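You operate a simulated robot arm through the tools that you are given. There is no shell and no other tool.

You are at the controls of a simulated two-armed robot. One attempt, no reset.

## Task
Count the folded rags on the top of the ledger table, then put as many of the stems from the top of the ledger table on the grey small notebook. Fetch the dark bottle that says "oil" from the top of the ledger table and stand it on the frosted glass plate. Take the wooden stick and put it on the sheets of paper. Put one of the small jars from the top of the side table on the small bowl. Open the left drawer of the ledger table, take the little bowl and leave it in the inside of the left drawer of the ledger table and shut the drawer again. Put one of the bulbs from the top of the window table on the red notebook there. Put the wire spool on the blue blue-dotted slate. Take the medium lamp on the corner of the long table before the iron stand and put it away on the right end of the packing bench. Open the right drawer of the packing bench, take the grey pad and leave it in the inside of the right drawer of the packing bench and shut the drawer again. The order is free. Set down upright: stem, dark bottle, small jar, bulb, wire spool, medium lamp.

Only the result counts: the job must be done as asked and must still hold three seconds after the hand-in. Knocking over, shifting, dropping, spilling or breaking anything else fails it. Flat cloth is picked up by pressing the open fingertips on it (5 to 10 N) and closing them slowly along it; thin cloth reads only 2 to 8 mm in the jaws.

## Robot
Two 7-joint arms with two-finger parallel grippers on one trunk, on a base that drives. Base frame: it is fixed to the floor where the robot stands at the start and does not move with it; the origin is under the middle of the robot, x ahead of it, y to its left, z up; the surface under the hand at the start is at about z = 720. Lengths are in mm, angles in degrees, forces in N, time in s.
The left shoulder is at the start at [20, 138, 1100], the right one opposite. With the tool pointing down near the work surface each hand reaches from about 100 to 500 mm from the robot's upright axis, wherever it stands, measured 20 degrees to its own side. Places, roughly: blue-dotted slate (12x9x1 cm) [500, 2000, 700]; bulb (5x5x11 cm) [1400, 2300, 800]; bulb (6x6x12 cm) [1100, 2400, 800]; dark bottle [500, -250, 750]; folded rag (7x5x4 cm) [100, 200, 700]; folded rag (8x6x3 cm) [-300, 200, 700]; frosted glass plate (12x9x1 cm) [500, 100, 700]; grey pad (5x4x4 cm) [1700, -3800, 800]; inside of the left drawer of the ledger table [400, 200, 600]; inside of the right drawer of the packing bench [1900, -3600, 700]; left drawer of the ledger table [400, 200, 600]; little bowl (6x6x3 cm) [2200, 900, 900]; medium lamp (6x6x12 cm) [200, -2000, 800]; red notebook (8x12x2 cm) [800, 2200, 700]; right drawer of the packing bench [1900, -3600, 700]; right end of the packing bench [1900, -3500, 800]; sheets of paper (15x20x1 cm) [-500, -2100, 800]; small bowl (7x7x3 cm) [2200, -2500, 800]; small jar (7x7x11 cm) [1900, 0, 900]; small notebook [250, -250, 750]; stem (3x3x5 cm) [500, -200, 700]; wire spool (6x5x7 cm) [500, 2500, 800]; wooden stick (14x2x2 cm) [300, -300, 700]. Payload 1.57 kg a hand.
The tool frame of a hand sits at the grasp point between the pads (the TCP): z along the fingers, y along the line on which they close. The tips reach 30 mm beyond it. Largest opening 80 mm; finger width 17, thickness 12; the body of the gripper, 40 by 82 mm, starts 80 mm behind the TCP.
Orientation is told as [roll, pitch, yaw] about the base's x, y, z axes, in that order, counted from this pose: with the fingers straight down and closing along the base's y, the tool's x points along the base's -x, its y along +y and its z along -z.

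## Interface
- The arms move only by the tool move_arm. It takes "left_increments", "right_increments" or both (then of equal length, played together; a hand with none holds still); each is text: rows parted by semicolons, each of 7 numbers parted by spaces: the gripper command, from -1 (shut) to 1 (fully open), values between in proportion, then the shift along the tool's x, y, z in mm, then the turn, a rotation vector about the tool's x, y, z in degrees. In form: hand tx ty tz wx wy wz; .... A call has 1 to 20 rows; each row shifts and turns the commanded pose from where the row before left it, along the tool's axes as they then stand. Rows are played at 5 a second. More than 50 mm and 8.6 degrees between two rows, or a gripper value outside its range, and nothing of the call is played. Where a pose cannot be reached the arm comes as near as it can. A force on the tool above 40 N (or 10 N above the force at the start of the call, whichever is more), or a blocked arm, ends the call early, and 0.2 s more pass. Each finger travels about 45 mm/s and halts on what it meets, pressing with about 30 N; the grip force reading is that of the motor and also rises with nothing between the fingers. The clock runs only during rows and for 0.2 s after the last one: add rows that do not move to give the fingers time. The reply holds the time, the measured pose of the TCP, the force on the tool along the base axes, the opening and the grip force, in the units named above and with some noise, with the torque about the TCP (base axes, N m) and any sound that the robot's microphone picked up.
- Cameras (640 x 400 px; columns grow to the right, rows downward): "scene" is now at [152.3, 71, 982]; the picture's right is [0.79, -0.62, 0.00], its down [-0.35, -0.45, -0.82] and it looks along [0.50, 0.65, -0.57] (base axes); focal length 214 px, centre (320, 200). "left" rides on the left gripper at [72, 7, -122] in its tool frame; the picture's right is [-0.09, 1.00, 0.00], its down [-0.84, -0.08, -0.54] and it looks along [-0.54, -0.05, 0.84] (tool axes); focal length 238 px, centre (320, 200). "right" rides on the right gripper at [72, -7, -122] in its tool frame; the picture's right is [0.09, 1.00, 0.00], its down [-0.84, 0.08, -0.54] and it looks along [-0.54, 0.05, 0.84] (tool axes); focal length 238 px, centre (320, 200). There is no depth. A picture from a camera that has moved, and an enlarged one, comes with that camera's place and axes in the base frame and with its lens.
- grab_frame(camera): a new picture of that camera. No time passes.
- move_column(by): slides the trunk up (or, below 0, down) by that many mm; the arms and the scene camera ride with it, the base frame stays. It gives what a move gives, with no picture.
- base_move(legs): drives the robot by 1 to 6 legs, each [ahead, left, turn to the left] in mm, mm and degrees, along the robot's own axes; the way and the turn of a leg run together, so that a leg with both is an arc; at most 1500 mm and 180 degrees a leg. The arms and the cameras ride along, it lands a little off, and it stops where it bumps. It gives what a move gives.
- pan_tilt(pan, tilt): turns the head with the scene camera to pan (to the left, within 60 degrees either way) and tilt (down, from -29 to 69), counted from straight ahead of the robot. It gives what a move gives.
- enlarge(camera, box): a new picture of the part [left, top, right, bottom] of that camera's present view, enlarged. No time passes.
- finish_job(): hands the job in; it is judged then, once.

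Places have to be worked out from the pictures, the camera data and where the tool is seen. Open the grippers and draw the arms clear of the work before you hand the job in, unless the task says otherwise.

The tools are called after "Call:" by a JSON object that holds its "api" and its "payload". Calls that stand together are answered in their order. move_arm: Moves the arms, as the interface text tells. Its arguments: {"type":"object","properties":{"left_increments":{"type":"string"},"right_increments":{"type":"string"}},"required":[]} The other tools are called the same way: move_column (by) slides the trunk up or down; base_move (legs) drives the base; pan_tilt (pan, tilt) turns the head that bears the scene camera; grab_frame (camera) takes a picture; enlarge (camera, box) takes an enlarged picture of a part of a camera's view; finish_job () hands the job in.

At the start:

```text
time_s: 0.0
left_eef_pos: [375.2, 235.1, 973.0]
left_tool_rot: [0.1, 14.2, 0.6]
left_wrist_force: [-0.1, 0.7, -0.5]
left_ft_torque: [-0.01, 0.01, -0.02]
left_width: 80.1
left_grip_force: 0.0
right_eef_pos: [371.7, -63.0, 981.3]
right_tool_rot: [-0.1, 12.7, -0.2]
right_wrist_force: [0.3, 1.0, 0.5]
right_ft_torque: [0.01, -0.01, 0.01]
right_width: 80.2
right_grip_force: 0.1
trunk travel left (down, up): [-475.0, 765.0]
robot x, y, heading: [5.2, -0.9, 0.1]
head pan, tilt: [52.0, 35.0]
```

scene: 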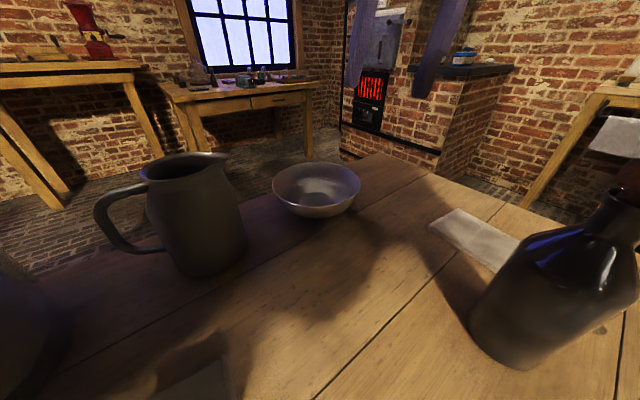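
right: 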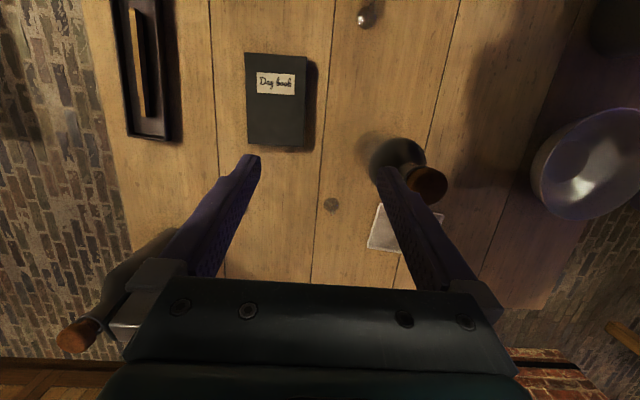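
left: 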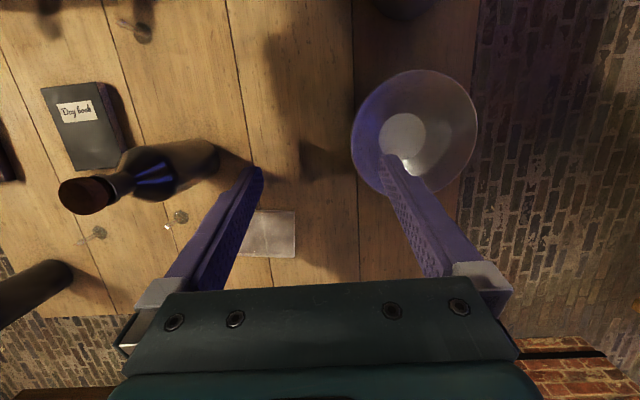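

I start by surveying: the scene shows a table right ahead with jug, bowl and dark bottle; other tables are behind. I turn the head ahead and down to see the ledger table.

Call:
{"api": "pan_tilt", "payload": {"pan": 0, "tilt": 45}}

Call:
{"api": "grab_frame", "payload": {"camera": "scene"}}

```text
time_s: 1.2
left_eef_pos: [374.3, 237.5, 973.0]
left_tool_rot: [0.1, 14.3, 0.7]
left_wrist_force: [0.0, 0.3, -0.1]
left_ft_torque: [0.02, 0.01, 0.0]
left_width: 79.9
left_grip_force: 0.1
right_eef_pos: [371.9, -62.0, 980.2]
right_tool_rot: [-0.1, 12.7, -0.3]
right_wrist_force: [0.8, -0.6, -0.6]
right_ft_torque: [-0.01, 0.0, -0.01]
right_width: 79.9
right_grip_force: 0.1
trunk travel left (down, up): [-475.0, 765.0]
robot x, y, heading: [2.9, 0.3, -0.1]
head pan, tilt: [0.0, 45.0]
```

```text
taken
camera scene: at [179.5, 1.7, 967.2], right [0.0, -1.0, 0.0], down [-0.71, 0.0, -0.71], along [0.71, 0.0, -0.71], focal length 214 px, centre (320, 200)
```

scene: 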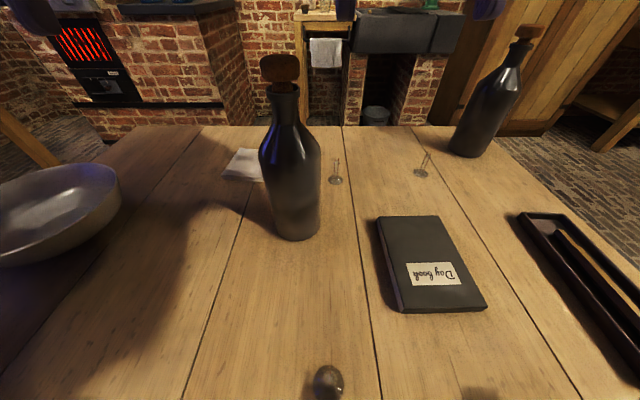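

I see two dark bottles, a day book, a tray with the stick, stems, a glass plate. I raise the trunk for a better overview.

Call:
{"api": "move_column", "payload": {"by": 400}}

Call:
{"api": "pan_tilt", "payload": {"pan": 0, "tilt": 65}}

Call:
{"api": "grab_frame", "payload": {"camera": "scene"}}

Call:
{"api": "grab_frame", "payload": {"camera": "left"}}

Call:
{"api": "grab_frame", "payload": {"camera": "right"}}

```text
time_s: 5.0
left_eef_pos: [374.1, 236.0, 1372.9]
left_tool_rot: [0.1, 14.2, 0.6]
left_wrist_force: [-0.1, 0.8, 0.3]
left_ft_torque: [0.01, 0.01, -0.03]
left_width: 79.8
left_grip_force: 0.0
right_eef_pos: [371.8, -62.7, 1380.0]
right_tool_rot: [0.0, 12.8, -0.2]
right_wrist_force: [-0.3, 0.7, 0.4]
right_ft_torque: [0.01, 0.02, 0.03]
right_width: 80.1
right_grip_force: 0.0
trunk travel left (down, up): [-875.0, 365.0]
robot x, y, heading: [0.5, 0.2, -0.2]
head pan, tilt: [0.0, 45.0]
```

```text
time_s: 5.9
left_eef_pos: [373.2, 235.8, 1372.2]
left_tool_rot: [0.1, 14.1, 0.7]
left_wrist_force: [0.6, -0.3, 0.3]
left_ft_torque: [-0.02, 0.01, 0.0]
left_width: 80.3
left_grip_force: 0.2
right_eef_pos: [371.0, -62.1, 1381.6]
right_tool_rot: [-0.2, 12.8, -0.1]
right_wrist_force: [0.0, -0.2, 0.0]
right_ft_torque: [0.02, 0.04, -0.04]
right_width: 80.0
right_grip_force: 0.0
trunk travel left (down, up): [-875.0, 365.0]
robot x, y, heading: [2.7, 2.9, 0.0]
head pan, tilt: [0.0, 65.0]
```

```text
taken
camera scene: at [158.9, 1.6, 1342.2], right [0.0, -1.0, 0.0], down [-0.91, 0.0, -0.42], along [0.42, 0.0, -0.91], focal length 214 px, centre (320, 200)
```

scene: 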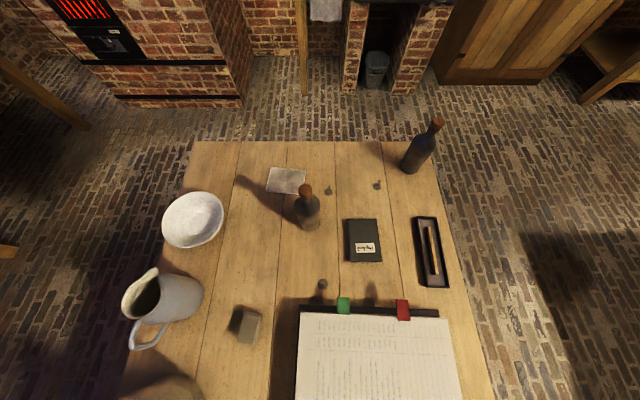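

```text
taken
camera left: at [334.8, 240.7, 1509.0], right [0.08, 1.0, -0.02], down [0.95, -0.07, 0.32], along [0.32, -0.05, -0.95], focal length 238 px, centre (320, 200)
```

left: 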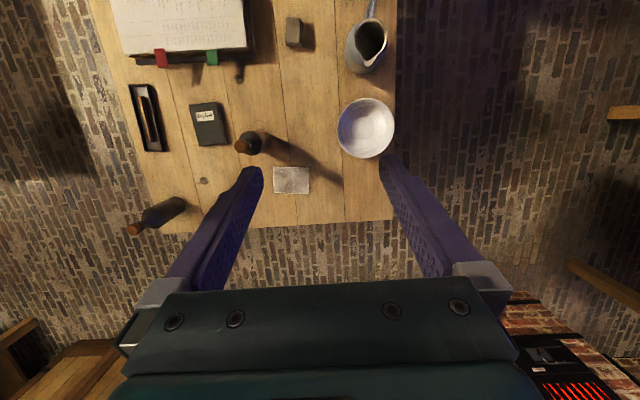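

```text
taken
camera right: at [329.1, -68.1, 1514.4], right [-0.09, 1.0, 0.02], down [0.94, 0.08, 0.34], along [0.34, 0.05, -0.94], focal length 238 px, centre (320, 200)
```

right: 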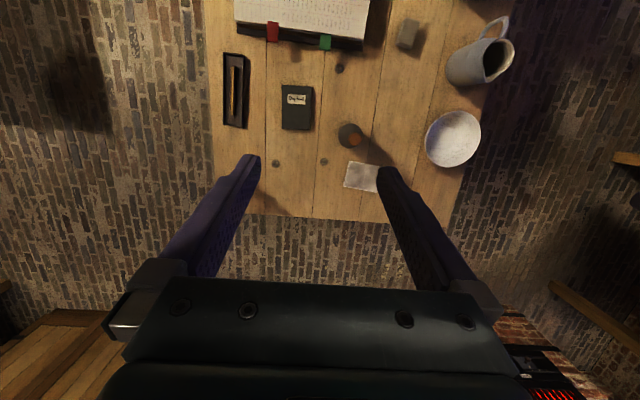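

Robot stands over the table apparently; I enlarge the scene to identify stems and rags.

Call:
{"api": "enlarge", "payload": {"camera": "scene", "box": [220, 130, 480, 300]}}

Call:
{"api": "enlarge", "payload": {"camera": "scene", "box": [100, 240, 400, 400]}}

Call:
{"api": "enlarge", "payload": {"camera": "right", "box": [200, 0, 520, 220]}}

```text
2.35 times, centred on (350, 215) of scene
camera zoom: at [158.9, 1.6, 1342.2], right [0.0, -1.0, 0.0], down [-0.91, 0.0, -0.42], along [0.42, 0.0, -0.91], focal length 505 px, centre (249, 165)
```

zoom: 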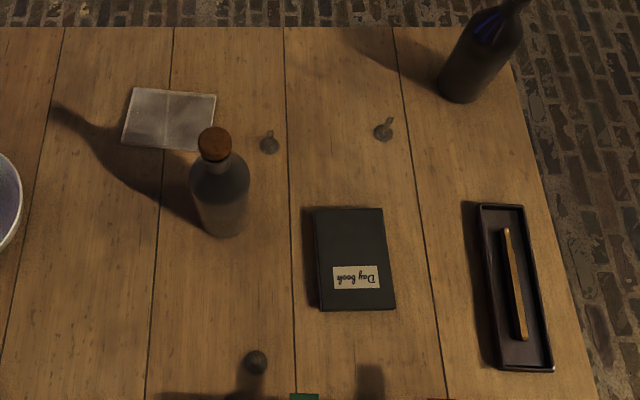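

```text
2.13 times, centred on (250, 320) of scene
camera zoom: at [158.9, 1.6, 1342.2], right [0.0, -1.0, 0.0], down [-0.91, 0.0, -0.42], along [0.42, 0.0, -0.91], focal length 458 px, centre (469, -56)
```

zoom: 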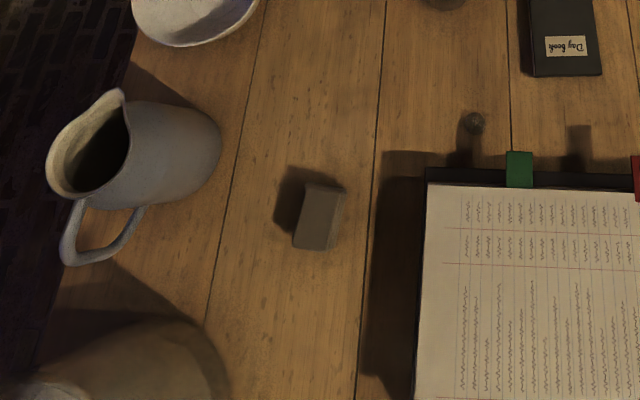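

```text
1.82 times, centred on (360, 110) of right
camera zoom: at [329.1, -68.1, 1514.4], right [-0.09, 1.0, 0.02], down [0.94, 0.08, 0.34], along [0.34, 0.05, -0.94], focal length 433 px, centre (247, 364)
```

zoom: 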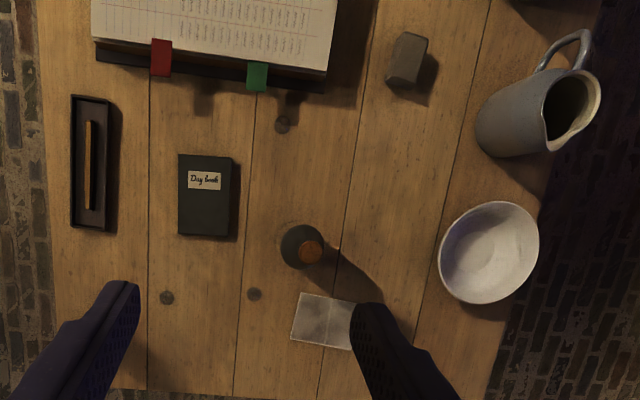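

I look to both sides with the head to understand where the table ends relative to the robot.

Call:
{"api": "pan_tilt", "payload": {"pan": 60, "tilt": 60}}

Call:
{"api": "grab_frame", "payload": {"camera": "scene"}}

Call:
{"api": "pan_tilt", "payload": {"pan": -60, "tilt": 60}}

Call:
{"api": "grab_frame", "payload": {"camera": "scene"}}

```text
time_s: 7.2
left_eef_pos: [373.7, 235.0, 1372.7]
left_tool_rot: [0.1, 14.3, 0.7]
left_wrist_force: [-0.4, 0.3, -0.4]
left_ft_torque: [0.03, 0.02, 0.0]
left_width: 80.0
left_grip_force: 0.0
right_eef_pos: [371.4, -61.0, 1381.1]
right_tool_rot: [-0.2, 12.8, -0.2]
right_wrist_force: [-0.3, 0.9, 0.3]
right_ft_torque: [-0.01, -0.01, 0.0]
right_width: 79.8
right_grip_force: 0.0
trunk travel left (down, up): [-875.0, 365.0]
robot x, y, heading: [1.1, -1.0, -0.2]
head pan, tilt: [60.0, 60.0]
```

```text
taken
camera scene: at [131.5, 59.3, 1347.7], right [0.87, -0.5, 0.0], down [-0.43, -0.75, -0.5], along [0.25, 0.43, -0.87], focal length 214 px, centre (320, 200)
```

scene: 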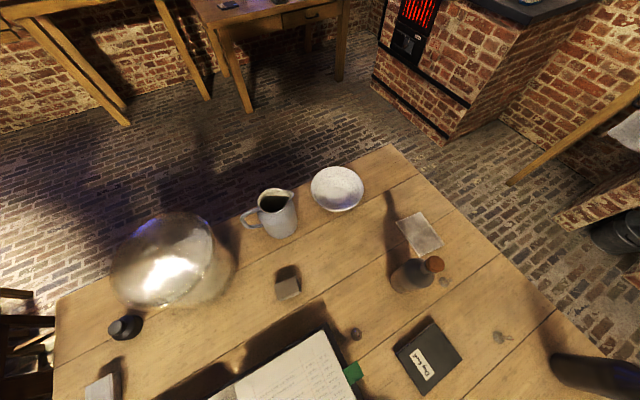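

```text
time_s: 9.2
left_eef_pos: [374.0, 235.8, 1371.4]
left_tool_rot: [0.1, 14.1, 0.8]
left_wrist_force: [-0.1, -0.5, 1.0]
left_ft_torque: [-0.01, -0.02, -0.01]
left_width: 79.7
left_grip_force: 0.1
right_eef_pos: [372.7, -62.6, 1380.7]
right_tool_rot: [-0.2, 12.8, -0.2]
right_wrist_force: [0.5, -0.6, 0.3]
right_ft_torque: [0.01, -0.02, 0.02]
right_width: 80.1
right_grip_force: 0.0
trunk travel left (down, up): [-875.0, 365.0]
robot x, y, heading: [1.8, -2.6, -0.0]
head pan, tilt: [-60.0, 60.0]
```

```text
taken
camera scene: at [131.5, -56.1, 1347.7], right [-0.87, -0.5, 0.0], down [-0.43, 0.75, -0.5], along [0.25, -0.43, -0.87], focal length 214 px, centre (320, 200)
```

scene: 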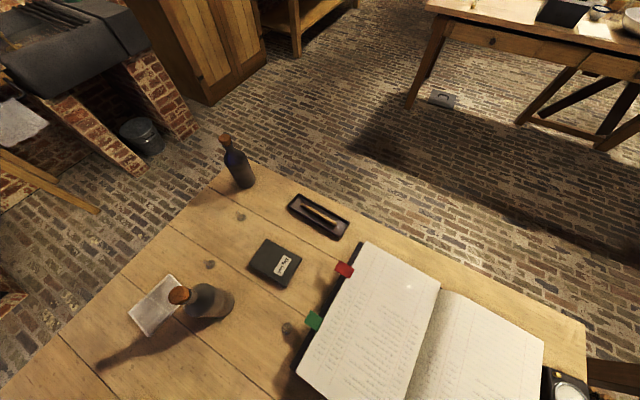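

The robot seems to hover over the table middle; I turn it 180° to see the back half of the table and the room.

Call:
{"api": "base_move", "payload": {"legs": [[0, 0, 90]]}}

Call:
{"api": "pan_tilt", "payload": {"pan": 0, "tilt": 50}}

Call:
{"api": "grab_frame", "payload": {"camera": "scene"}}

Call:
{"api": "pan_tilt", "payload": {"pan": 0, "tilt": 10}}

Call:
{"api": "grab_frame", "payload": {"camera": "scene"}}

Call:
{"api": "base_move", "payload": {"legs": [[0, 0, 90]]}}

Call:
{"api": "grab_frame", "payload": {"camera": "scene"}}

Call:
{"api": "pan_tilt", "payload": {"pan": 0, "tilt": 60}}

Call:
{"api": "grab_frame", "payload": {"camera": "scene"}}

```text
time_s: 13.3
left_eef_pos: [-222.8, 381.0, 1372.3]
left_tool_rot: [0.2, 14.4, 88.8]
left_wrist_force: [-0.3, 0.3, -0.6]
left_ft_torque: [-0.02, 0.03, 0.01]
left_width: 80.0
left_grip_force: 0.0
right_eef_pos: [74.2, 369.1, 1379.7]
right_tool_rot: [-0.1, 12.7, 87.9]
right_wrist_force: [-0.3, -0.5, 0.3]
right_ft_torque: [0.02, 0.02, -0.01]
right_width: 79.9
right_grip_force: 0.1
trunk travel left (down, up): [-875.0, 365.0]
robot x, y, heading: [-1.6, 0.8, 88.0]
head pan, tilt: [-60.0, 60.0]
```

```text
time_s: 14.6
left_eef_pos: [-223.1, 381.5, 1373.0]
left_tool_rot: [0.1, 14.4, 88.8]
left_wrist_force: [-0.1, 0.7, 0.3]
left_ft_torque: [0.0, -0.03, 0.0]
left_width: 79.9
left_grip_force: 0.1
right_eef_pos: [74.7, 369.3, 1380.7]
right_tool_rot: [-0.1, 12.8, 87.9]
right_wrist_force: [0.0, 0.7, -0.1]
right_ft_torque: [-0.01, 0.02, 0.0]
right_width: 80.2
right_grip_force: 0.0
trunk travel left (down, up): [-875.0, 365.0]
robot x, y, heading: [-1.1, 1.4, 88.1]
head pan, tilt: [0.0, 50.0]
```

```text
taken
camera scene: at [4.1, 178.3, 1360.3], right [1.0, -0.03, 0.0], down [-0.03, -0.77, -0.64], along [0.02, 0.64, -0.77], focal length 214 px, centre (320, 200)
```

scene: 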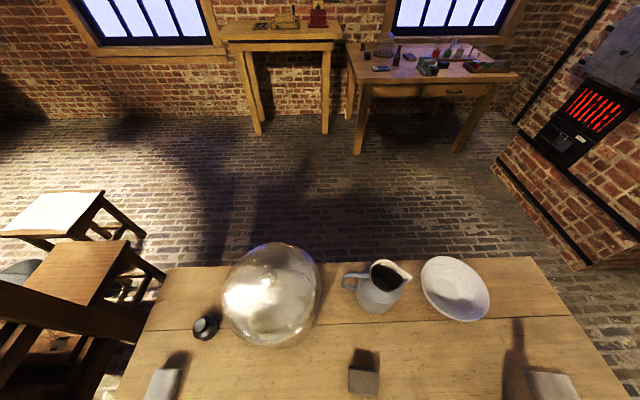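

```text
time_s: 15.7
left_eef_pos: [-223.3, 381.1, 1372.1]
left_tool_rot: [0.1, 14.3, 88.8]
left_wrist_force: [-0.4, -0.6, 0.0]
left_ft_torque: [-0.02, -0.03, 0.03]
left_width: 79.9
left_grip_force: 0.1
right_eef_pos: [75.0, 369.7, 1380.6]
right_tool_rot: [-0.1, 12.9, 88.0]
right_wrist_force: [-0.6, -0.7, 0.1]
right_ft_torque: [-0.02, -0.01, 0.0]
right_width: 79.8
right_grip_force: 0.1
trunk travel left (down, up): [-875.0, 365.0]
robot x, y, heading: [-0.6, -2.6, 88.0]
head pan, tilt: [0.0, 10.0]
```

```text
taken
camera scene: at [4.6, 194.3, 1422.1], right [1.0, -0.03, 0.0], down [-0.01, -0.17, -0.98], along [0.03, 0.98, -0.17], focal length 214 px, centre (320, 200)
```

scene: 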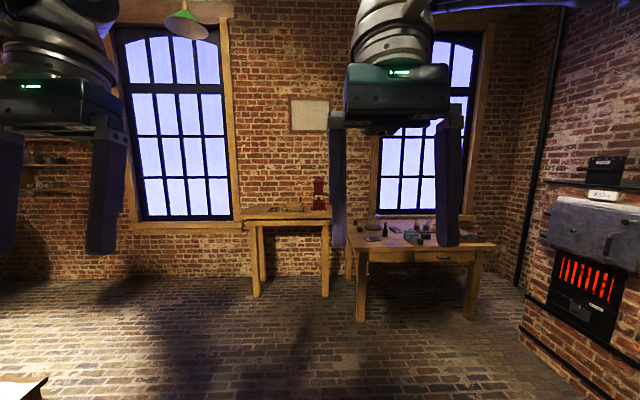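

```text
time_s: 19.9
left_eef_pos: [-385.8, -216.6, 1373.1]
left_tool_rot: [0.1, 14.3, 177.6]
left_wrist_force: [0.3, -0.4, -0.1]
left_ft_torque: [0.04, -0.02, -0.03]
left_width: 80.0
left_grip_force: 0.0
right_eef_pos: [-367.6, 82.2, 1380.8]
right_tool_rot: [-0.1, 12.9, 176.8]
right_wrist_force: [-0.2, -1.2, 0.2]
right_ft_torque: [-0.02, -0.01, 0.01]
right_width: 80.2
right_grip_force: 0.0
trunk travel left (down, up): [-875.0, 365.0]
robot x, y, heading: [-2.1, -2.9, 177.3]
head pan, tilt: [0.0, 10.0]
```

```text
taken
camera scene: at [-194.3, 11.5, 1422.1], right [0.05, 1.0, 0.0], down [0.17, -0.01, -0.98], along [-0.98, 0.05, -0.17], focal length 214 px, centre (320, 200)
```

scene: 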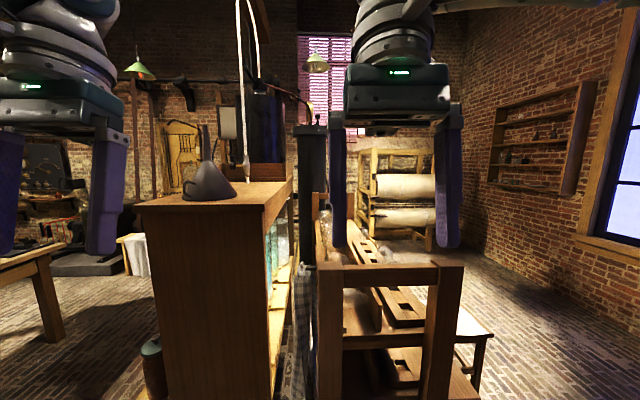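

```text
time_s: 21.1
left_eef_pos: [-385.7, -215.9, 1373.0]
left_tool_rot: [0.1, 14.3, 177.8]
left_wrist_force: [0.0, 1.2, 0.3]
left_ft_torque: [0.03, -0.02, 0.01]
left_width: 79.9
left_grip_force: 0.1
right_eef_pos: [-368.3, 82.4, 1379.5]
right_tool_rot: [-0.1, 12.8, 176.7]
right_wrist_force: [0.1, 0.4, -0.3]
right_ft_torque: [0.0, 0.01, -0.03]
right_width: 80.2
right_grip_force: 0.0
trunk travel left (down, up): [-875.0, 365.0]
robot x, y, heading: [-0.6, 1.7, 176.9]
head pan, tilt: [0.0, 60.0]
```

```text
taken
camera scene: at [-168.0, 10.2, 1347.8], right [0.05, 1.0, 0.0], down [0.86, -0.04, -0.5], along [-0.5, 0.03, -0.87], focal length 214 px, centre (320, 200)
```

scene: 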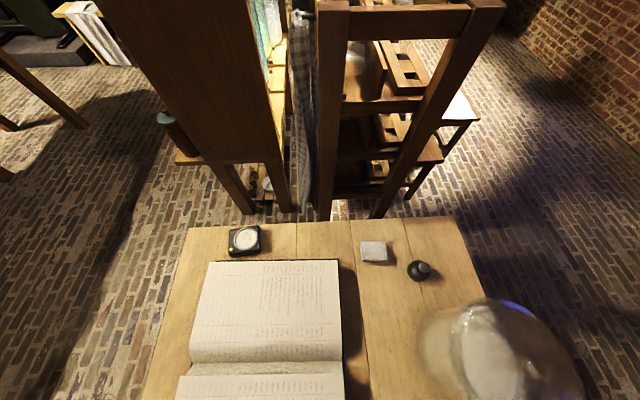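

The back half of the table shows the ledger, a clock-like item, a second folded rag, an ink bottle and the glass dome. I pan to both sides and enlarge to check for any more rags.

Call:
{"api": "enlarge", "payload": {"camera": "scene", "box": [160, 200, 600, 400]}}

Call:
{"api": "pan_tilt", "payload": {"pan": -50, "tilt": 65}}

Call:
{"api": "grab_frame", "payload": {"camera": "scene"}}

Call:
{"api": "pan_tilt", "payload": {"pan": 50, "tilt": 60}}

Call:
{"api": "grab_frame", "payload": {"camera": "scene"}}

```text
1.45 times, centred on (380, 300) of scene
camera zoom: at [-168.0, 10.2, 1347.8], right [0.05, 1.0, 0.0], down [0.86, -0.04, -0.5], along [-0.5, 0.03, -0.87], focal length 312 px, centre (233, 54)
```

zoom: 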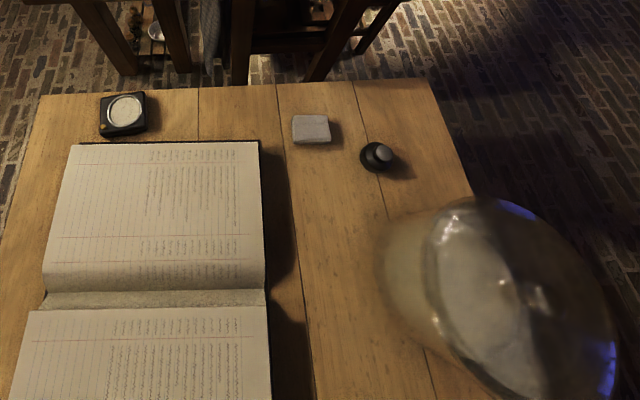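

```text
time_s: 22.2
left_eef_pos: [-385.2, -216.3, 1371.2]
left_tool_rot: [0.2, 14.3, 177.7]
left_wrist_force: [-0.7, 0.1, -1.5]
left_ft_torque: [-0.03, -0.02, 0.03]
left_width: 80.2
left_grip_force: 0.0
right_eef_pos: [-367.3, 80.4, 1380.0]
right_tool_rot: [-0.2, 12.8, 176.8]
right_wrist_force: [0.0, -1.0, 0.6]
right_ft_torque: [0.02, -0.01, 0.01]
right_width: 80.5
right_grip_force: 0.0
trunk travel left (down, up): [-875.0, 365.0]
robot x, y, heading: [1.0, -1.8, 177.2]
head pan, tilt: [-50.0, 65.0]
```

```text
taken
camera scene: at [-138.0, 55.1, 1342.2], right [0.8, 0.6, 0.0], down [0.55, -0.72, -0.42], along [-0.26, 0.34, -0.91], focal length 214 px, centre (320, 200)
```

scene: 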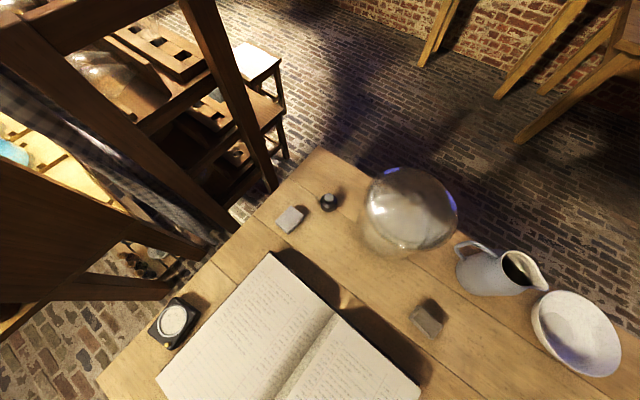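

```text
time_s: 24.0
left_eef_pos: [-385.6, -215.8, 1372.6]
left_tool_rot: [0.1, 14.3, 177.7]
left_wrist_force: [-0.2, -0.7, -0.1]
left_ft_torque: [-0.04, 0.03, 0.0]
left_width: 79.9
left_grip_force: 0.1
right_eef_pos: [-368.3, 82.8, 1381.2]
right_tool_rot: [-0.1, 12.7, 176.8]
right_wrist_force: [-0.6, 0.3, 0.8]
right_ft_torque: [-0.04, 0.0, -0.01]
right_width: 79.9
right_grip_force: 0.0
trunk travel left (down, up): [-875.0, 365.0]
robot x, y, heading: [-0.5, -0.4, 176.9]
head pan, tilt: [50.0, 60.0]
```

```text
taken
camera scene: at [-146.9, -42.0, 1347.7], right [-0.73, 0.68, 0.0], down [0.59, 0.63, -0.5], along [-0.34, -0.37, -0.87], focal length 214 px, centre (320, 200)
```

scene: 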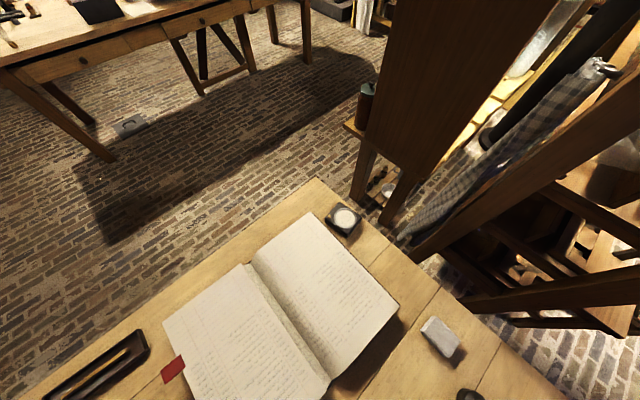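

Two rags appear on the ledger table so far. Next I drive out to the +y side of the table and turn back to look at its front (drawers, bottle labels).

Call:
{"api": "base_move", "payload": {"legs": [[0, 0, -87], [1000, 0, 0], [0, 0, 180]]}}

Call:
{"api": "pan_tilt", "payload": {"pan": 0, "tilt": 40}}

Call:
{"api": "grab_frame", "payload": {"camera": "scene"}}

```text
time_s: 40.2
left_eef_pos: [225.2, 638.2, 1371.9]
left_tool_rot: [0.1, 14.3, -90.3]
left_wrist_force: [-0.1, -0.4, -0.1]
left_ft_torque: [-0.01, 0.03, 0.01]
left_width: 79.9
left_grip_force: 0.1
right_eef_pos: [-72.6, 645.9, 1380.4]
right_tool_rot: [0.0, 12.8, -91.3]
right_wrist_force: [0.0, 0.5, 1.0]
right_ft_torque: [0.02, -0.01, 0.0]
right_width: 80.1
right_grip_force: 0.1
trunk travel left (down, up): [-875.0, 365.0]
robot x, y, heading: [-4.5, 1015.2, -90.8]
head pan, tilt: [50.0, 60.0]
```

```text
time_s: 41.4
left_eef_pos: [225.0, 637.5, 1371.0]
left_tool_rot: [0.2, 14.3, -90.1]
left_wrist_force: [0.0, 0.7, -0.2]
left_ft_torque: [0.02, 0.01, -0.04]
left_width: 80.0
left_grip_force: 0.1
right_eef_pos: [-72.8, 646.3, 1381.0]
right_tool_rot: [-0.1, 12.9, -91.2]
right_wrist_force: [-0.8, 1.0, -0.1]
right_ft_torque: [0.01, 0.0, -0.01]
right_width: 80.1
right_grip_force: 0.0
trunk travel left (down, up): [-875.0, 365.0]
robot x, y, heading: [-2.4, 1015.7, -90.8]
head pan, tilt: [0.0, 40.0]
```

```text
taken
camera scene: at [-8.5, 833.0, 1374.4], right [-1.0, 0.02, 0.0], down [0.01, 0.64, -0.77], along [-0.01, -0.77, -0.64], focal length 214 px, centre (320, 200)
```

scene: 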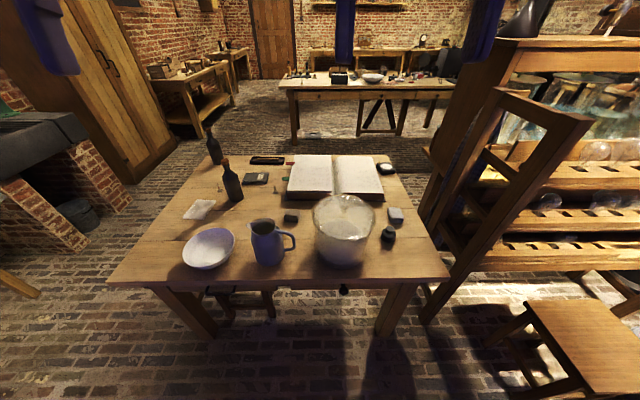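

The base drove freely. I enlarge the table to read bottles and look for drawer knobs.

Call:
{"api": "enlarge", "payload": {"camera": "scene", "box": [100, 110, 460, 330]}}

Call:
{"api": "enlarge", "payload": {"camera": "scene", "box": [180, 110, 300, 210]}}

Call:
{"api": "enlarge", "payload": {"camera": "scene", "box": [260, 180, 420, 310]}}

```text
1.78 times, centred on (280, 220) of scene
camera zoom: at [-8.5, 833.0, 1374.4], right [-1.0, 0.02, 0.0], down [0.01, 0.64, -0.77], along [-0.01, -0.77, -0.64], focal length 381 px, centre (391, 164)
```

zoom: 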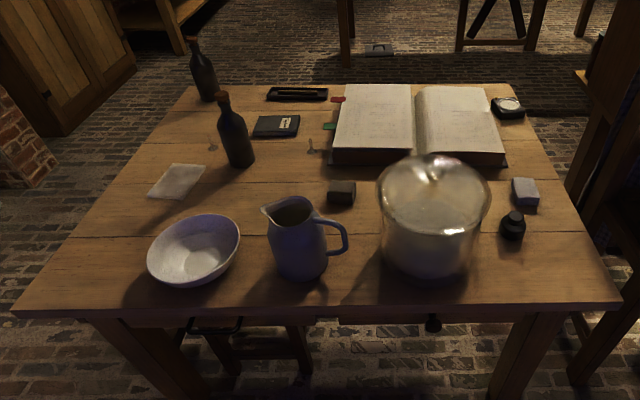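

```text
4.00 times, centred on (240, 160) of scene
camera zoom: at [-8.5, 833.0, 1374.4], right [-1.0, 0.02, 0.0], down [0.01, 0.64, -0.77], along [-0.01, -0.77, -0.64], focal length 858 px, centre (640, 360)
```

zoom: 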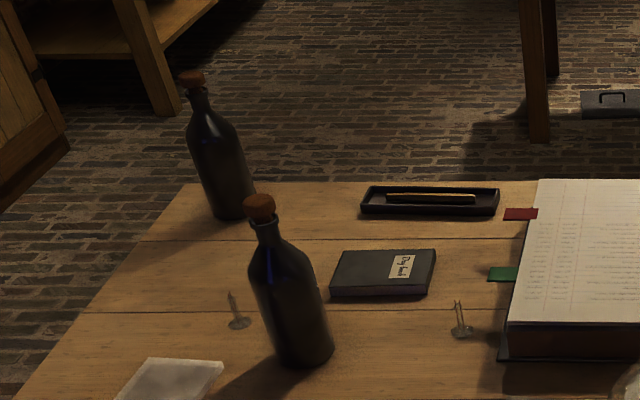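

```text
3.08 times, centred on (340, 245) of scene
camera zoom: at [-8.5, 833.0, 1374.4], right [-1.0, 0.02, 0.0], down [0.01, 0.64, -0.77], along [-0.01, -0.77, -0.64], focal length 660 px, centre (258, 62)
```

zoom: 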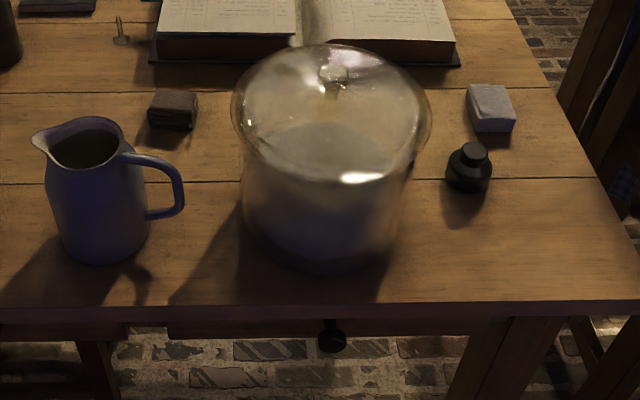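

Three glass stems are visible, two rags. I lower the trunk to view the drawer fronts.

Call:
{"api": "move_column", "payload": {"by": -550}}

Call:
{"api": "pan_tilt", "payload": {"pan": 0, "tilt": 20}}

Call:
{"api": "grab_frame", "payload": {"camera": "scene"}}

```text
refused: -550 is not a number from -400 to 400
```

```text
time_s: 42.3
left_eef_pos: [225.8, 639.3, 1370.9]
left_tool_rot: [0.1, 14.3, -90.3]
left_wrist_force: [-0.8, 0.5, -0.7]
left_ft_torque: [-0.02, 0.02, 0.0]
left_width: 80.1
left_grip_force: 0.1
right_eef_pos: [-72.2, 645.1, 1380.2]
right_tool_rot: [-0.1, 12.8, -91.2]
right_wrist_force: [0.4, -0.6, 0.5]
right_ft_torque: [0.01, -0.01, 0.01]
right_width: 80.0
right_grip_force: 0.0
trunk travel left (down, up): [-875.0, 365.0]
robot x, y, heading: [-4.4, 1017.6, -91.0]
head pan, tilt: [0.0, 20.0]
```

```text
taken
camera scene: at [-8.7, 824.9, 1405.8], right [-1.0, 0.02, 0.0], down [0.01, 0.34, -0.94], along [-0.02, -0.94, -0.34], focal length 214 px, centre (320, 200)
```

scene: 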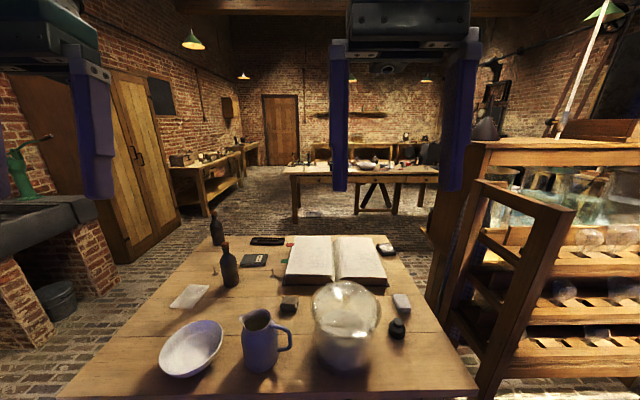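

The column limit is 400 per call. I lower by 400 and then more.

Call:
{"api": "move_column", "payload": {"by": -400}}

Call:
{"api": "move_column", "payload": {"by": -150}}

Call:
{"api": "grab_frame", "payload": {"camera": "scene"}}

Call:
{"api": "enlarge", "payload": {"camera": "scene", "box": [100, 50, 420, 250]}}

```text
time_s: 46.1
left_eef_pos: [225.7, 639.3, 971.9]
left_tool_rot: [0.1, 14.4, -90.3]
left_wrist_force: [-1.5, 0.9, -0.3]
left_ft_torque: [-0.03, 0.01, 0.02]
left_width: 80.0
left_grip_force: 0.0
right_eef_pos: [-71.4, 645.4, 980.6]
right_tool_rot: [-0.1, 12.7, -91.2]
right_wrist_force: [-0.2, -0.1, -0.2]
right_ft_torque: [0.01, -0.01, 0.0]
right_width: 79.9
right_grip_force: 0.1
trunk travel left (down, up): [-475.0, 765.0]
robot x, y, heading: [-1.3, 1020.8, -91.2]
head pan, tilt: [0.0, 20.0]
```

```text
time_s: 47.8
left_eef_pos: [225.6, 638.4, 820.6]
left_tool_rot: [0.0, 14.3, -90.2]
left_wrist_force: [0.3, 0.2, 0.7]
left_ft_torque: [0.03, -0.02, 0.0]
left_width: 80.1
left_grip_force: 0.1
right_eef_pos: [-72.3, 645.6, 830.6]
right_tool_rot: [-0.1, 12.8, -91.1]
right_wrist_force: [0.2, 0.8, 0.0]
right_ft_torque: [0.01, 0.01, 0.0]
right_width: 79.9
right_grip_force: 0.1
trunk travel left (down, up): [-325.0, 915.0]
robot x, y, heading: [-5.0, 1019.0, -91.0]
head pan, tilt: [0.0, 20.0]
```

```text
taken
camera scene: at [-8.7, 824.8, 855.9], right [-1.0, 0.02, 0.0], down [0.01, 0.34, -0.94], along [-0.02, -0.94, -0.34], focal length 214 px, centre (320, 200)
```

scene: 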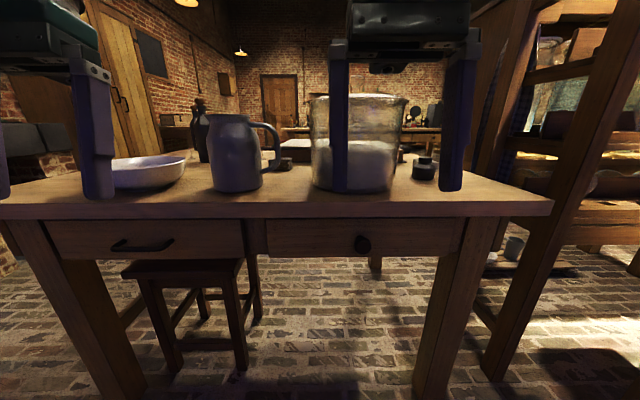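

```text
2.00 times, centred on (260, 150) of scene
camera zoom: at [-8.7, 824.8, 855.9], right [-1.0, 0.02, 0.0], down [0.01, 0.34, -0.94], along [-0.02, -0.94, -0.34], focal length 429 px, centre (440, 300)
```

zoom: 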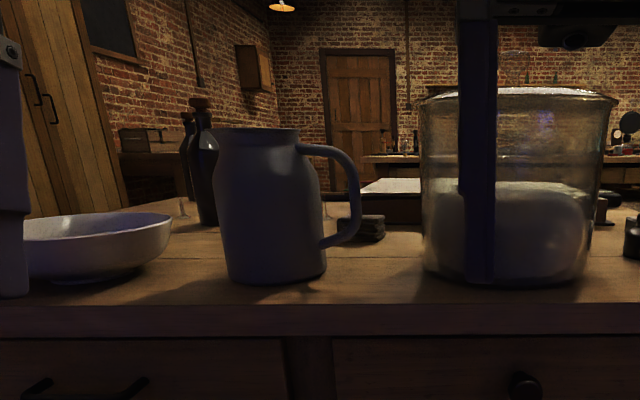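

The left drawer (bar handle at about [410,370,580]) opens toward +y. Now I go around to the +x side to read the bottle labels, driving backwards with arms toward −x.

Call:
{"api": "move_column", "payload": {"by": 200}}

Call:
{"api": "base_move", "payload": {"legs": [[0, 0, -89], [-1200, 0, 0], [0, 1150, 0]]}}

Call:
{"api": "grab_frame", "payload": {"camera": "scene"}}

```text
time_s: 50.0
left_eef_pos: [225.3, 638.7, 1022.1]
left_tool_rot: [0.1, 14.2, -90.3]
left_wrist_force: [-0.7, 0.3, -0.6]
left_ft_torque: [-0.01, 0.01, 0.0]
left_width: 80.1
left_grip_force: 0.1
right_eef_pos: [-72.9, 645.0, 1030.0]
right_tool_rot: [-0.2, 12.8, -91.1]
right_wrist_force: [-0.1, -0.4, -0.8]
right_ft_torque: [0.01, 0.01, 0.0]
right_width: 79.9
right_grip_force: 0.1
trunk travel left (down, up): [-525.0, 715.0]
robot x, y, heading: [-3.7, 1016.5, -90.7]
head pan, tilt: [0.0, 20.0]
```

```text
time_s: 65.3
left_eef_pos: [894.9, -342.8, 1021.4]
left_tool_rot: [0.1, 14.4, -175.9]
left_wrist_force: [0.3, -0.7, 0.2]
left_ft_torque: [-0.02, 0.0, 0.04]
left_width: 79.8
left_grip_force: 0.0
right_eef_pos: [879.9, -44.1, 1029.9]
right_tool_rot: [0.0, 12.8, -176.8]
right_wrist_force: [-0.1, 0.6, -0.1]
right_ft_torque: [-0.03, 0.02, -0.03]
right_width: 80.0
right_grip_force: 0.1
trunk travel left (down, up): [-525.0, 715.0]
robot x, y, heading: [1251.8, -86.6, -176.9]
head pan, tilt: [0.0, 20.0]
```

```text
taken
camera scene: at [1059.5, -94.9, 1055.9], right [-0.06, 1.0, 0.0], down [0.34, 0.02, -0.94], along [-0.94, -0.06, -0.34], focal length 214 px, centre (320, 200)
```

scene: 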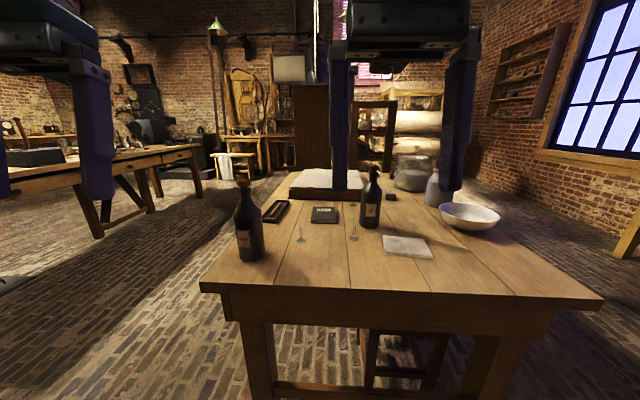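

Both bottles have labels on this side. I enlarge to read them.

Call:
{"api": "enlarge", "payload": {"camera": "scene", "box": [220, 170, 300, 270]}}

Call:
{"api": "enlarge", "payload": {"camera": "scene", "box": [330, 150, 420, 240]}}

Call:
{"api": "enlarge", "payload": {"camera": "scene", "box": [220, 160, 500, 300]}}

```text
4.00 times, centred on (260, 220) of scene
camera zoom: at [1059.5, -94.9, 1055.9], right [-0.06, 1.0, 0.0], down [0.34, 0.02, -0.94], along [-0.94, -0.06, -0.34], focal length 858 px, centre (560, 120)
```

zoom: 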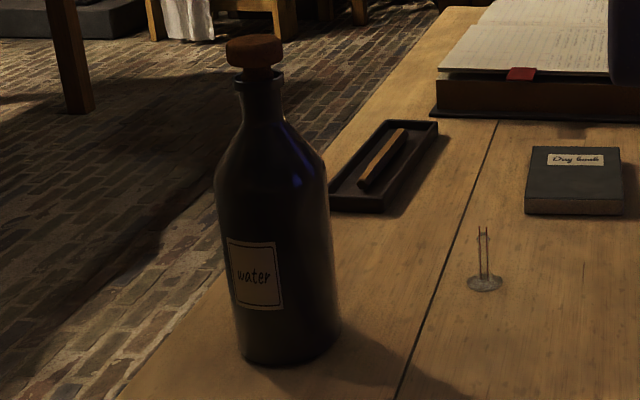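

```text
4.44 times, centred on (375, 195) of scene
camera zoom: at [1059.5, -94.9, 1055.9], right [-0.06, 1.0, 0.0], down [0.34, 0.02, -0.94], along [-0.94, -0.06, -0.34], focal length 953 px, centre (76, 222)
```

zoom: 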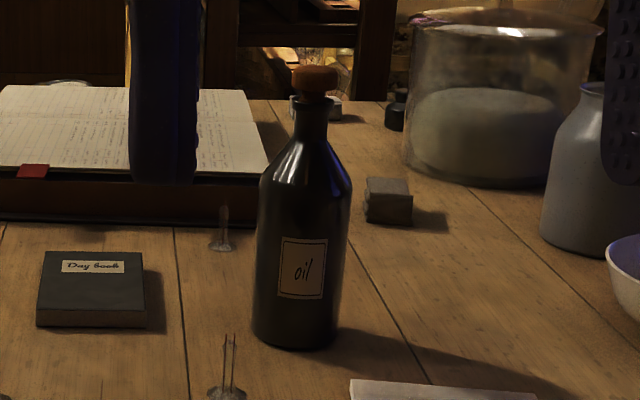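

```text
2.29 times, centred on (360, 230) of scene
camera zoom: at [1059.5, -94.9, 1055.9], right [-0.06, 1.0, 0.0], down [0.34, 0.02, -0.94], along [-0.94, -0.06, -0.34], focal length 490 px, centre (229, 131)
```

zoom: 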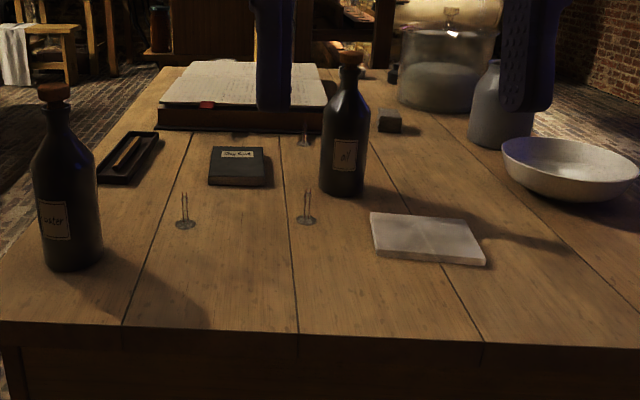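

The oil bottle is the inner one (about [355,38]). Now I survey the other tables: raise the trunk and turn toward +x (side table, stove mantle).

Call:
{"api": "move_column", "payload": {"by": 300}}

Call:
{"api": "base_move", "payload": {"legs": [[350, 0, 0], [0, 0, 177]]}}

Call:
{"api": "pan_tilt", "payload": {"pan": 0, "tilt": 35}}

Call:
{"api": "grab_frame", "payload": {"camera": "scene"}}

Call:
{"api": "pan_tilt", "payload": {"pan": 50, "tilt": 30}}

Call:
{"api": "grab_frame", "payload": {"camera": "scene"}}

Call:
{"api": "pan_tilt", "payload": {"pan": -50, "tilt": 30}}

Call:
{"api": "grab_frame", "payload": {"camera": "scene"}}

```text
time_s: 68.3
left_eef_pos: [894.9, -342.9, 1322.4]
left_tool_rot: [0.1, 14.4, -175.9]
left_wrist_force: [-1.2, 0.0, 0.4]
left_ft_torque: [-0.01, 0.02, -0.02]
left_width: 80.0
left_grip_force: 0.0
right_eef_pos: [879.1, -45.6, 1331.0]
right_tool_rot: [-0.1, 12.7, -176.8]
right_wrist_force: [-0.3, -0.9, -0.2]
right_ft_torque: [-0.02, -0.04, 0.04]
right_width: 80.0
right_grip_force: 0.1
trunk travel left (down, up): [-825.0, 415.0]
robot x, y, heading: [1256.8, -83.7, -176.5]
head pan, tilt: [0.0, 20.0]
```

```text
time_s: 77.7
left_eef_pos: [1284.7, 123.6, 1322.3]
left_tool_rot: [0.1, 14.3, -0.3]
left_wrist_force: [-0.4, 0.0, -0.5]
left_ft_torque: [0.01, 0.0, 0.03]
left_width: 80.0
left_grip_force: 0.1
right_eef_pos: [1277.5, -175.1, 1330.9]
right_tool_rot: [0.0, 12.7, -1.2]
right_wrist_force: [-0.7, 0.0, 0.9]
right_ft_torque: [-0.01, -0.01, 0.01]
right_width: 80.0
right_grip_force: 0.0
trunk travel left (down, up): [-825.0, 415.0]
robot x, y, heading: [905.6, -110.1, -1.3]
head pan, tilt: [0.0, 20.0]
```

```text
time_s: 78.5
left_eef_pos: [1284.7, 123.3, 1321.5]
left_tool_rot: [0.1, 14.3, -0.5]
left_wrist_force: [-0.6, 0.6, -0.4]
left_ft_torque: [0.02, 0.03, 0.0]
left_width: 79.7
left_grip_force: 0.1
right_eef_pos: [1278.3, -175.0, 1330.4]
right_tool_rot: [-0.1, 12.8, -1.3]
right_wrist_force: [0.8, -0.1, 0.2]
right_ft_torque: [-0.03, -0.03, 0.0]
right_width: 80.1
right_grip_force: 0.0
trunk travel left (down, up): [-825.0, 415.0]
robot x, y, heading: [909.8, -106.8, -0.8]
head pan, tilt: [0.0, 35.0]
```

```text
taken
camera scene: at [1093.8, -108.1, 1332.1], right [-0.02, -1.0, 0.0], down [-0.57, 0.01, -0.82], along [0.82, -0.01, -0.57], focal length 214 px, centre (320, 200)
```

scene: 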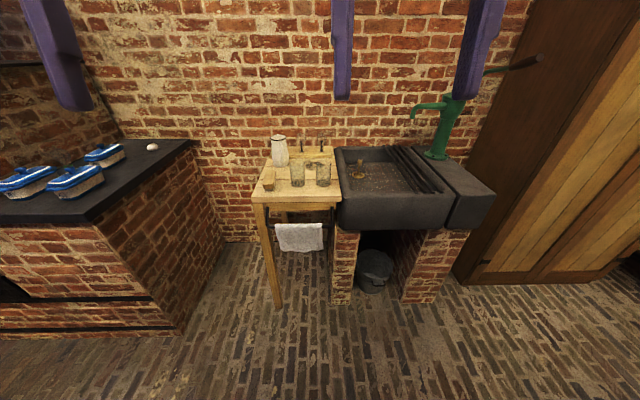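

```text
time_s: 79.6
left_eef_pos: [1286.3, 122.5, 1321.5]
left_tool_rot: [0.0, 14.2, -0.4]
left_wrist_force: [0.4, -0.1, -0.1]
left_ft_torque: [0.0, 0.03, -0.02]
left_width: 80.1
left_grip_force: 0.1
right_eef_pos: [1277.5, -174.0, 1329.7]
right_tool_rot: [-0.1, 12.9, -1.3]
right_wrist_force: [-1.1, 0.3, 0.9]
right_ft_torque: [-0.01, 0.0, 0.03]
right_width: 80.2
right_grip_force: 0.0
trunk travel left (down, up): [-825.0, 415.0]
robot x, y, heading: [904.6, -111.0, -1.1]
head pan, tilt: [50.0, 30.0]
```

```text
taken
camera scene: at [1065.1, -38.3, 1339.8], right [0.75, -0.66, 0.0], down [-0.33, -0.38, -0.87], along [0.57, 0.65, -0.5], focal length 214 px, centre (320, 200)
```

scene: 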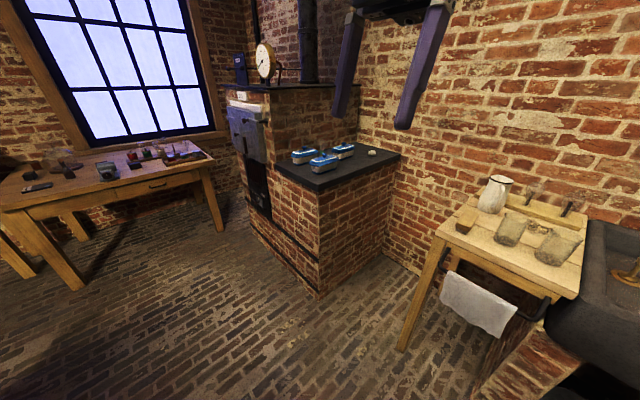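

```text
time_s: 81.4
left_eef_pos: [1285.4, 121.3, 1321.2]
left_tool_rot: [0.1, 14.4, -0.4]
left_wrist_force: [0.2, -0.3, 0.3]
left_ft_torque: [-0.01, 0.0, -0.01]
left_width: 80.3
left_grip_force: 0.0
right_eef_pos: [1278.2, -174.5, 1330.6]
right_tool_rot: [-0.1, 12.8, -1.2]
right_wrist_force: [0.0, -1.0, -0.8]
right_ft_torque: [0.02, 0.0, -0.02]
right_width: 80.1
right_grip_force: 0.0
trunk travel left (down, up): [-825.0, 415.0]
robot x, y, heading: [905.9, -106.0, -0.8]
head pan, tilt: [-50.0, 30.0]
```

```text
taken
camera scene: at [1062.6, -176.8, 1339.8], right [-0.78, -0.63, 0.0], down [-0.31, 0.39, -0.87], along [0.55, -0.67, -0.5], focal length 214 px, centre (320, 200)
```

scene: 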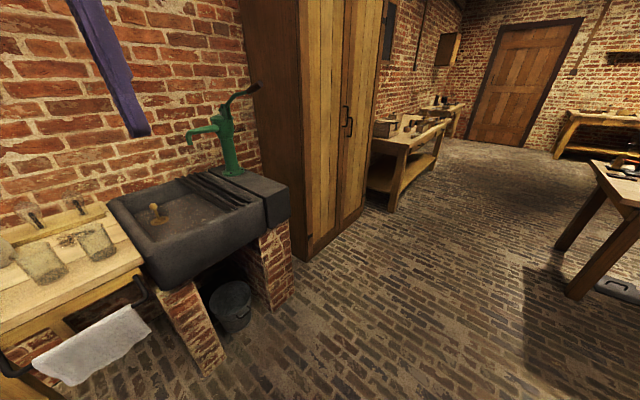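

I see the side table (two glass jars, enamel jug), and the stove mantle with the small white bowl. I enlarge those.

Call:
{"api": "pan_tilt", "payload": {"pan": 10, "tilt": 35}}

Call:
{"api": "enlarge", "payload": {"camera": "scene", "box": [270, 110, 430, 230]}}

Call:
{"api": "enlarge", "payload": {"camera": "scene", "box": [20, 110, 260, 250]}}

```text
time_s: 82.7
left_eef_pos: [1285.9, 123.2, 1322.0]
left_tool_rot: [0.1, 14.3, -0.4]
left_wrist_force: [-0.4, 0.5, 0.0]
left_ft_torque: [-0.01, -0.01, -0.01]
left_width: 80.2
left_grip_force: 0.1
right_eef_pos: [1278.3, -175.1, 1330.7]
right_tool_rot: [-0.2, 12.9, -1.2]
right_wrist_force: [0.0, 0.6, 0.0]
right_ft_torque: [-0.01, 0.02, -0.01]
right_width: 80.0
right_grip_force: 0.1
trunk travel left (down, up): [-825.0, 415.0]
robot x, y, heading: [905.1, -105.1, -1.0]
head pan, tilt: [10.0, 35.0]
```

```text
3.33 times, centred on (350, 170) of scene
camera zoom: at [1092.7, -92.8, 1332.0], right [0.16, -0.99, 0.0], down [-0.57, -0.09, -0.82], along [0.81, 0.13, -0.57], focal length 715 px, centre (220, 300)
```

zoom: 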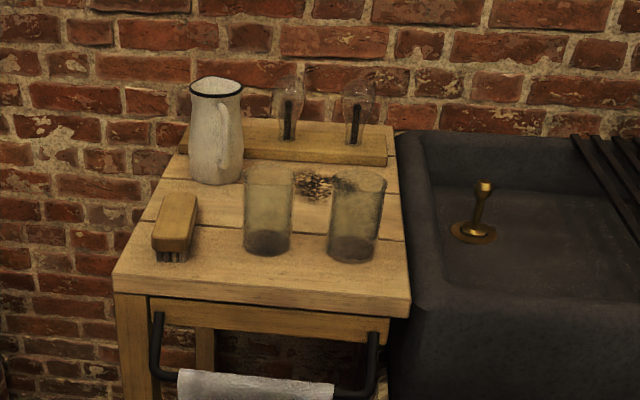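

```text
2.67 times, centred on (140, 180) of scene
camera zoom: at [1092.7, -92.8, 1332.0], right [0.16, -0.99, 0.0], down [-0.57, -0.09, -0.82], along [0.81, 0.13, -0.57], focal length 572 px, centre (800, 253)
```

zoom: 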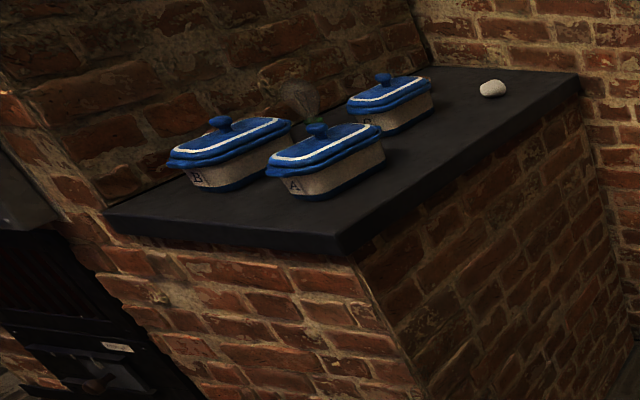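

I move closer to the stove mantle to find the little bowl.

Call:
{"api": "base_move", "payload": {"legs": [[0, 0, 45], [650, 0, 0], [0, 0, -15]]}}

Call:
{"api": "pan_tilt", "payload": {"pan": 0, "tilt": 35}}

Call:
{"api": "grab_frame", "payload": {"camera": "scene"}}

Call:
{"api": "enlarge", "payload": {"camera": "scene", "box": [220, 80, 460, 230]}}

```text
time_s: 89.2
left_eef_pos: [1580.6, 727.8, 1321.6]
left_tool_rot: [0.0, 14.4, 29.5]
left_wrist_force: [0.6, 0.9, -0.3]
left_ft_torque: [-0.01, -0.02, 0.01]
left_width: 80.2
left_grip_force: 0.1
right_eef_pos: [1721.9, 465.4, 1329.9]
right_tool_rot: [-0.1, 12.7, 28.8]
right_wrist_force: [0.5, -0.3, -0.5]
right_ft_torque: [0.0, -0.01, -0.02]
right_width: 79.8
right_grip_force: 0.1
trunk travel left (down, up): [-825.0, 415.0]
robot x, y, heading: [1366.6, 338.0, 29.0]
head pan, tilt: [10.0, 35.0]
```

```text
time_s: 89.9
left_eef_pos: [1580.6, 726.5, 1320.5]
left_tool_rot: [0.1, 14.4, 29.6]
left_wrist_force: [-0.5, -0.3, 0.5]
left_ft_torque: [0.0, -0.01, 0.01]
left_width: 80.0
left_grip_force: 0.0
right_eef_pos: [1720.5, 465.3, 1329.1]
right_tool_rot: [-0.1, 12.9, 28.7]
right_wrist_force: [-0.9, -0.6, 0.5]
right_ft_torque: [-0.01, 0.0, -0.03]
right_width: 80.1
right_grip_force: 0.0
trunk travel left (down, up): [-825.0, 415.0]
robot x, y, heading: [1370.5, 343.6, 28.9]
head pan, tilt: [0.0, 35.0]
```

```text
taken
camera scene: at [1529.9, 432.3, 1332.0], right [0.48, -0.88, 0.0], down [-0.5, -0.28, -0.82], along [0.72, 0.4, -0.57], focal length 214 px, centre (320, 200)
```

scene: 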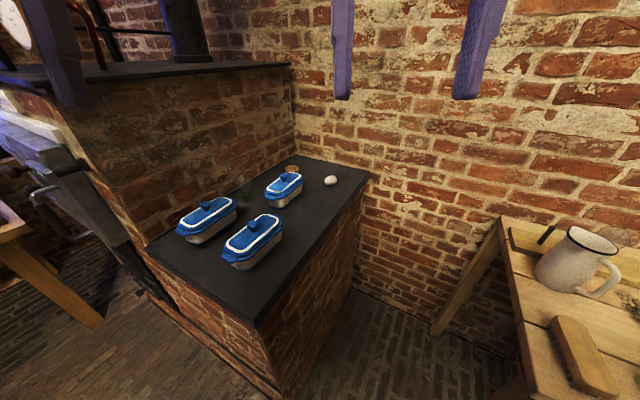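

```text
2.67 times, centred on (340, 155) of scene
camera zoom: at [1529.9, 432.3, 1332.0], right [0.48, -0.88, 0.0], down [-0.5, -0.28, -0.82], along [0.72, 0.4, -0.57], focal length 572 px, centre (267, 320)
```

zoom: 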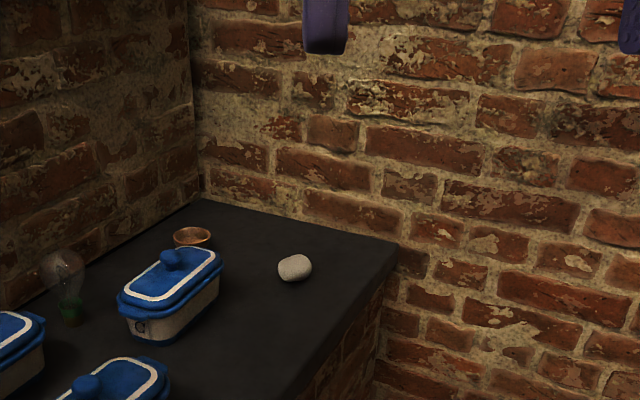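

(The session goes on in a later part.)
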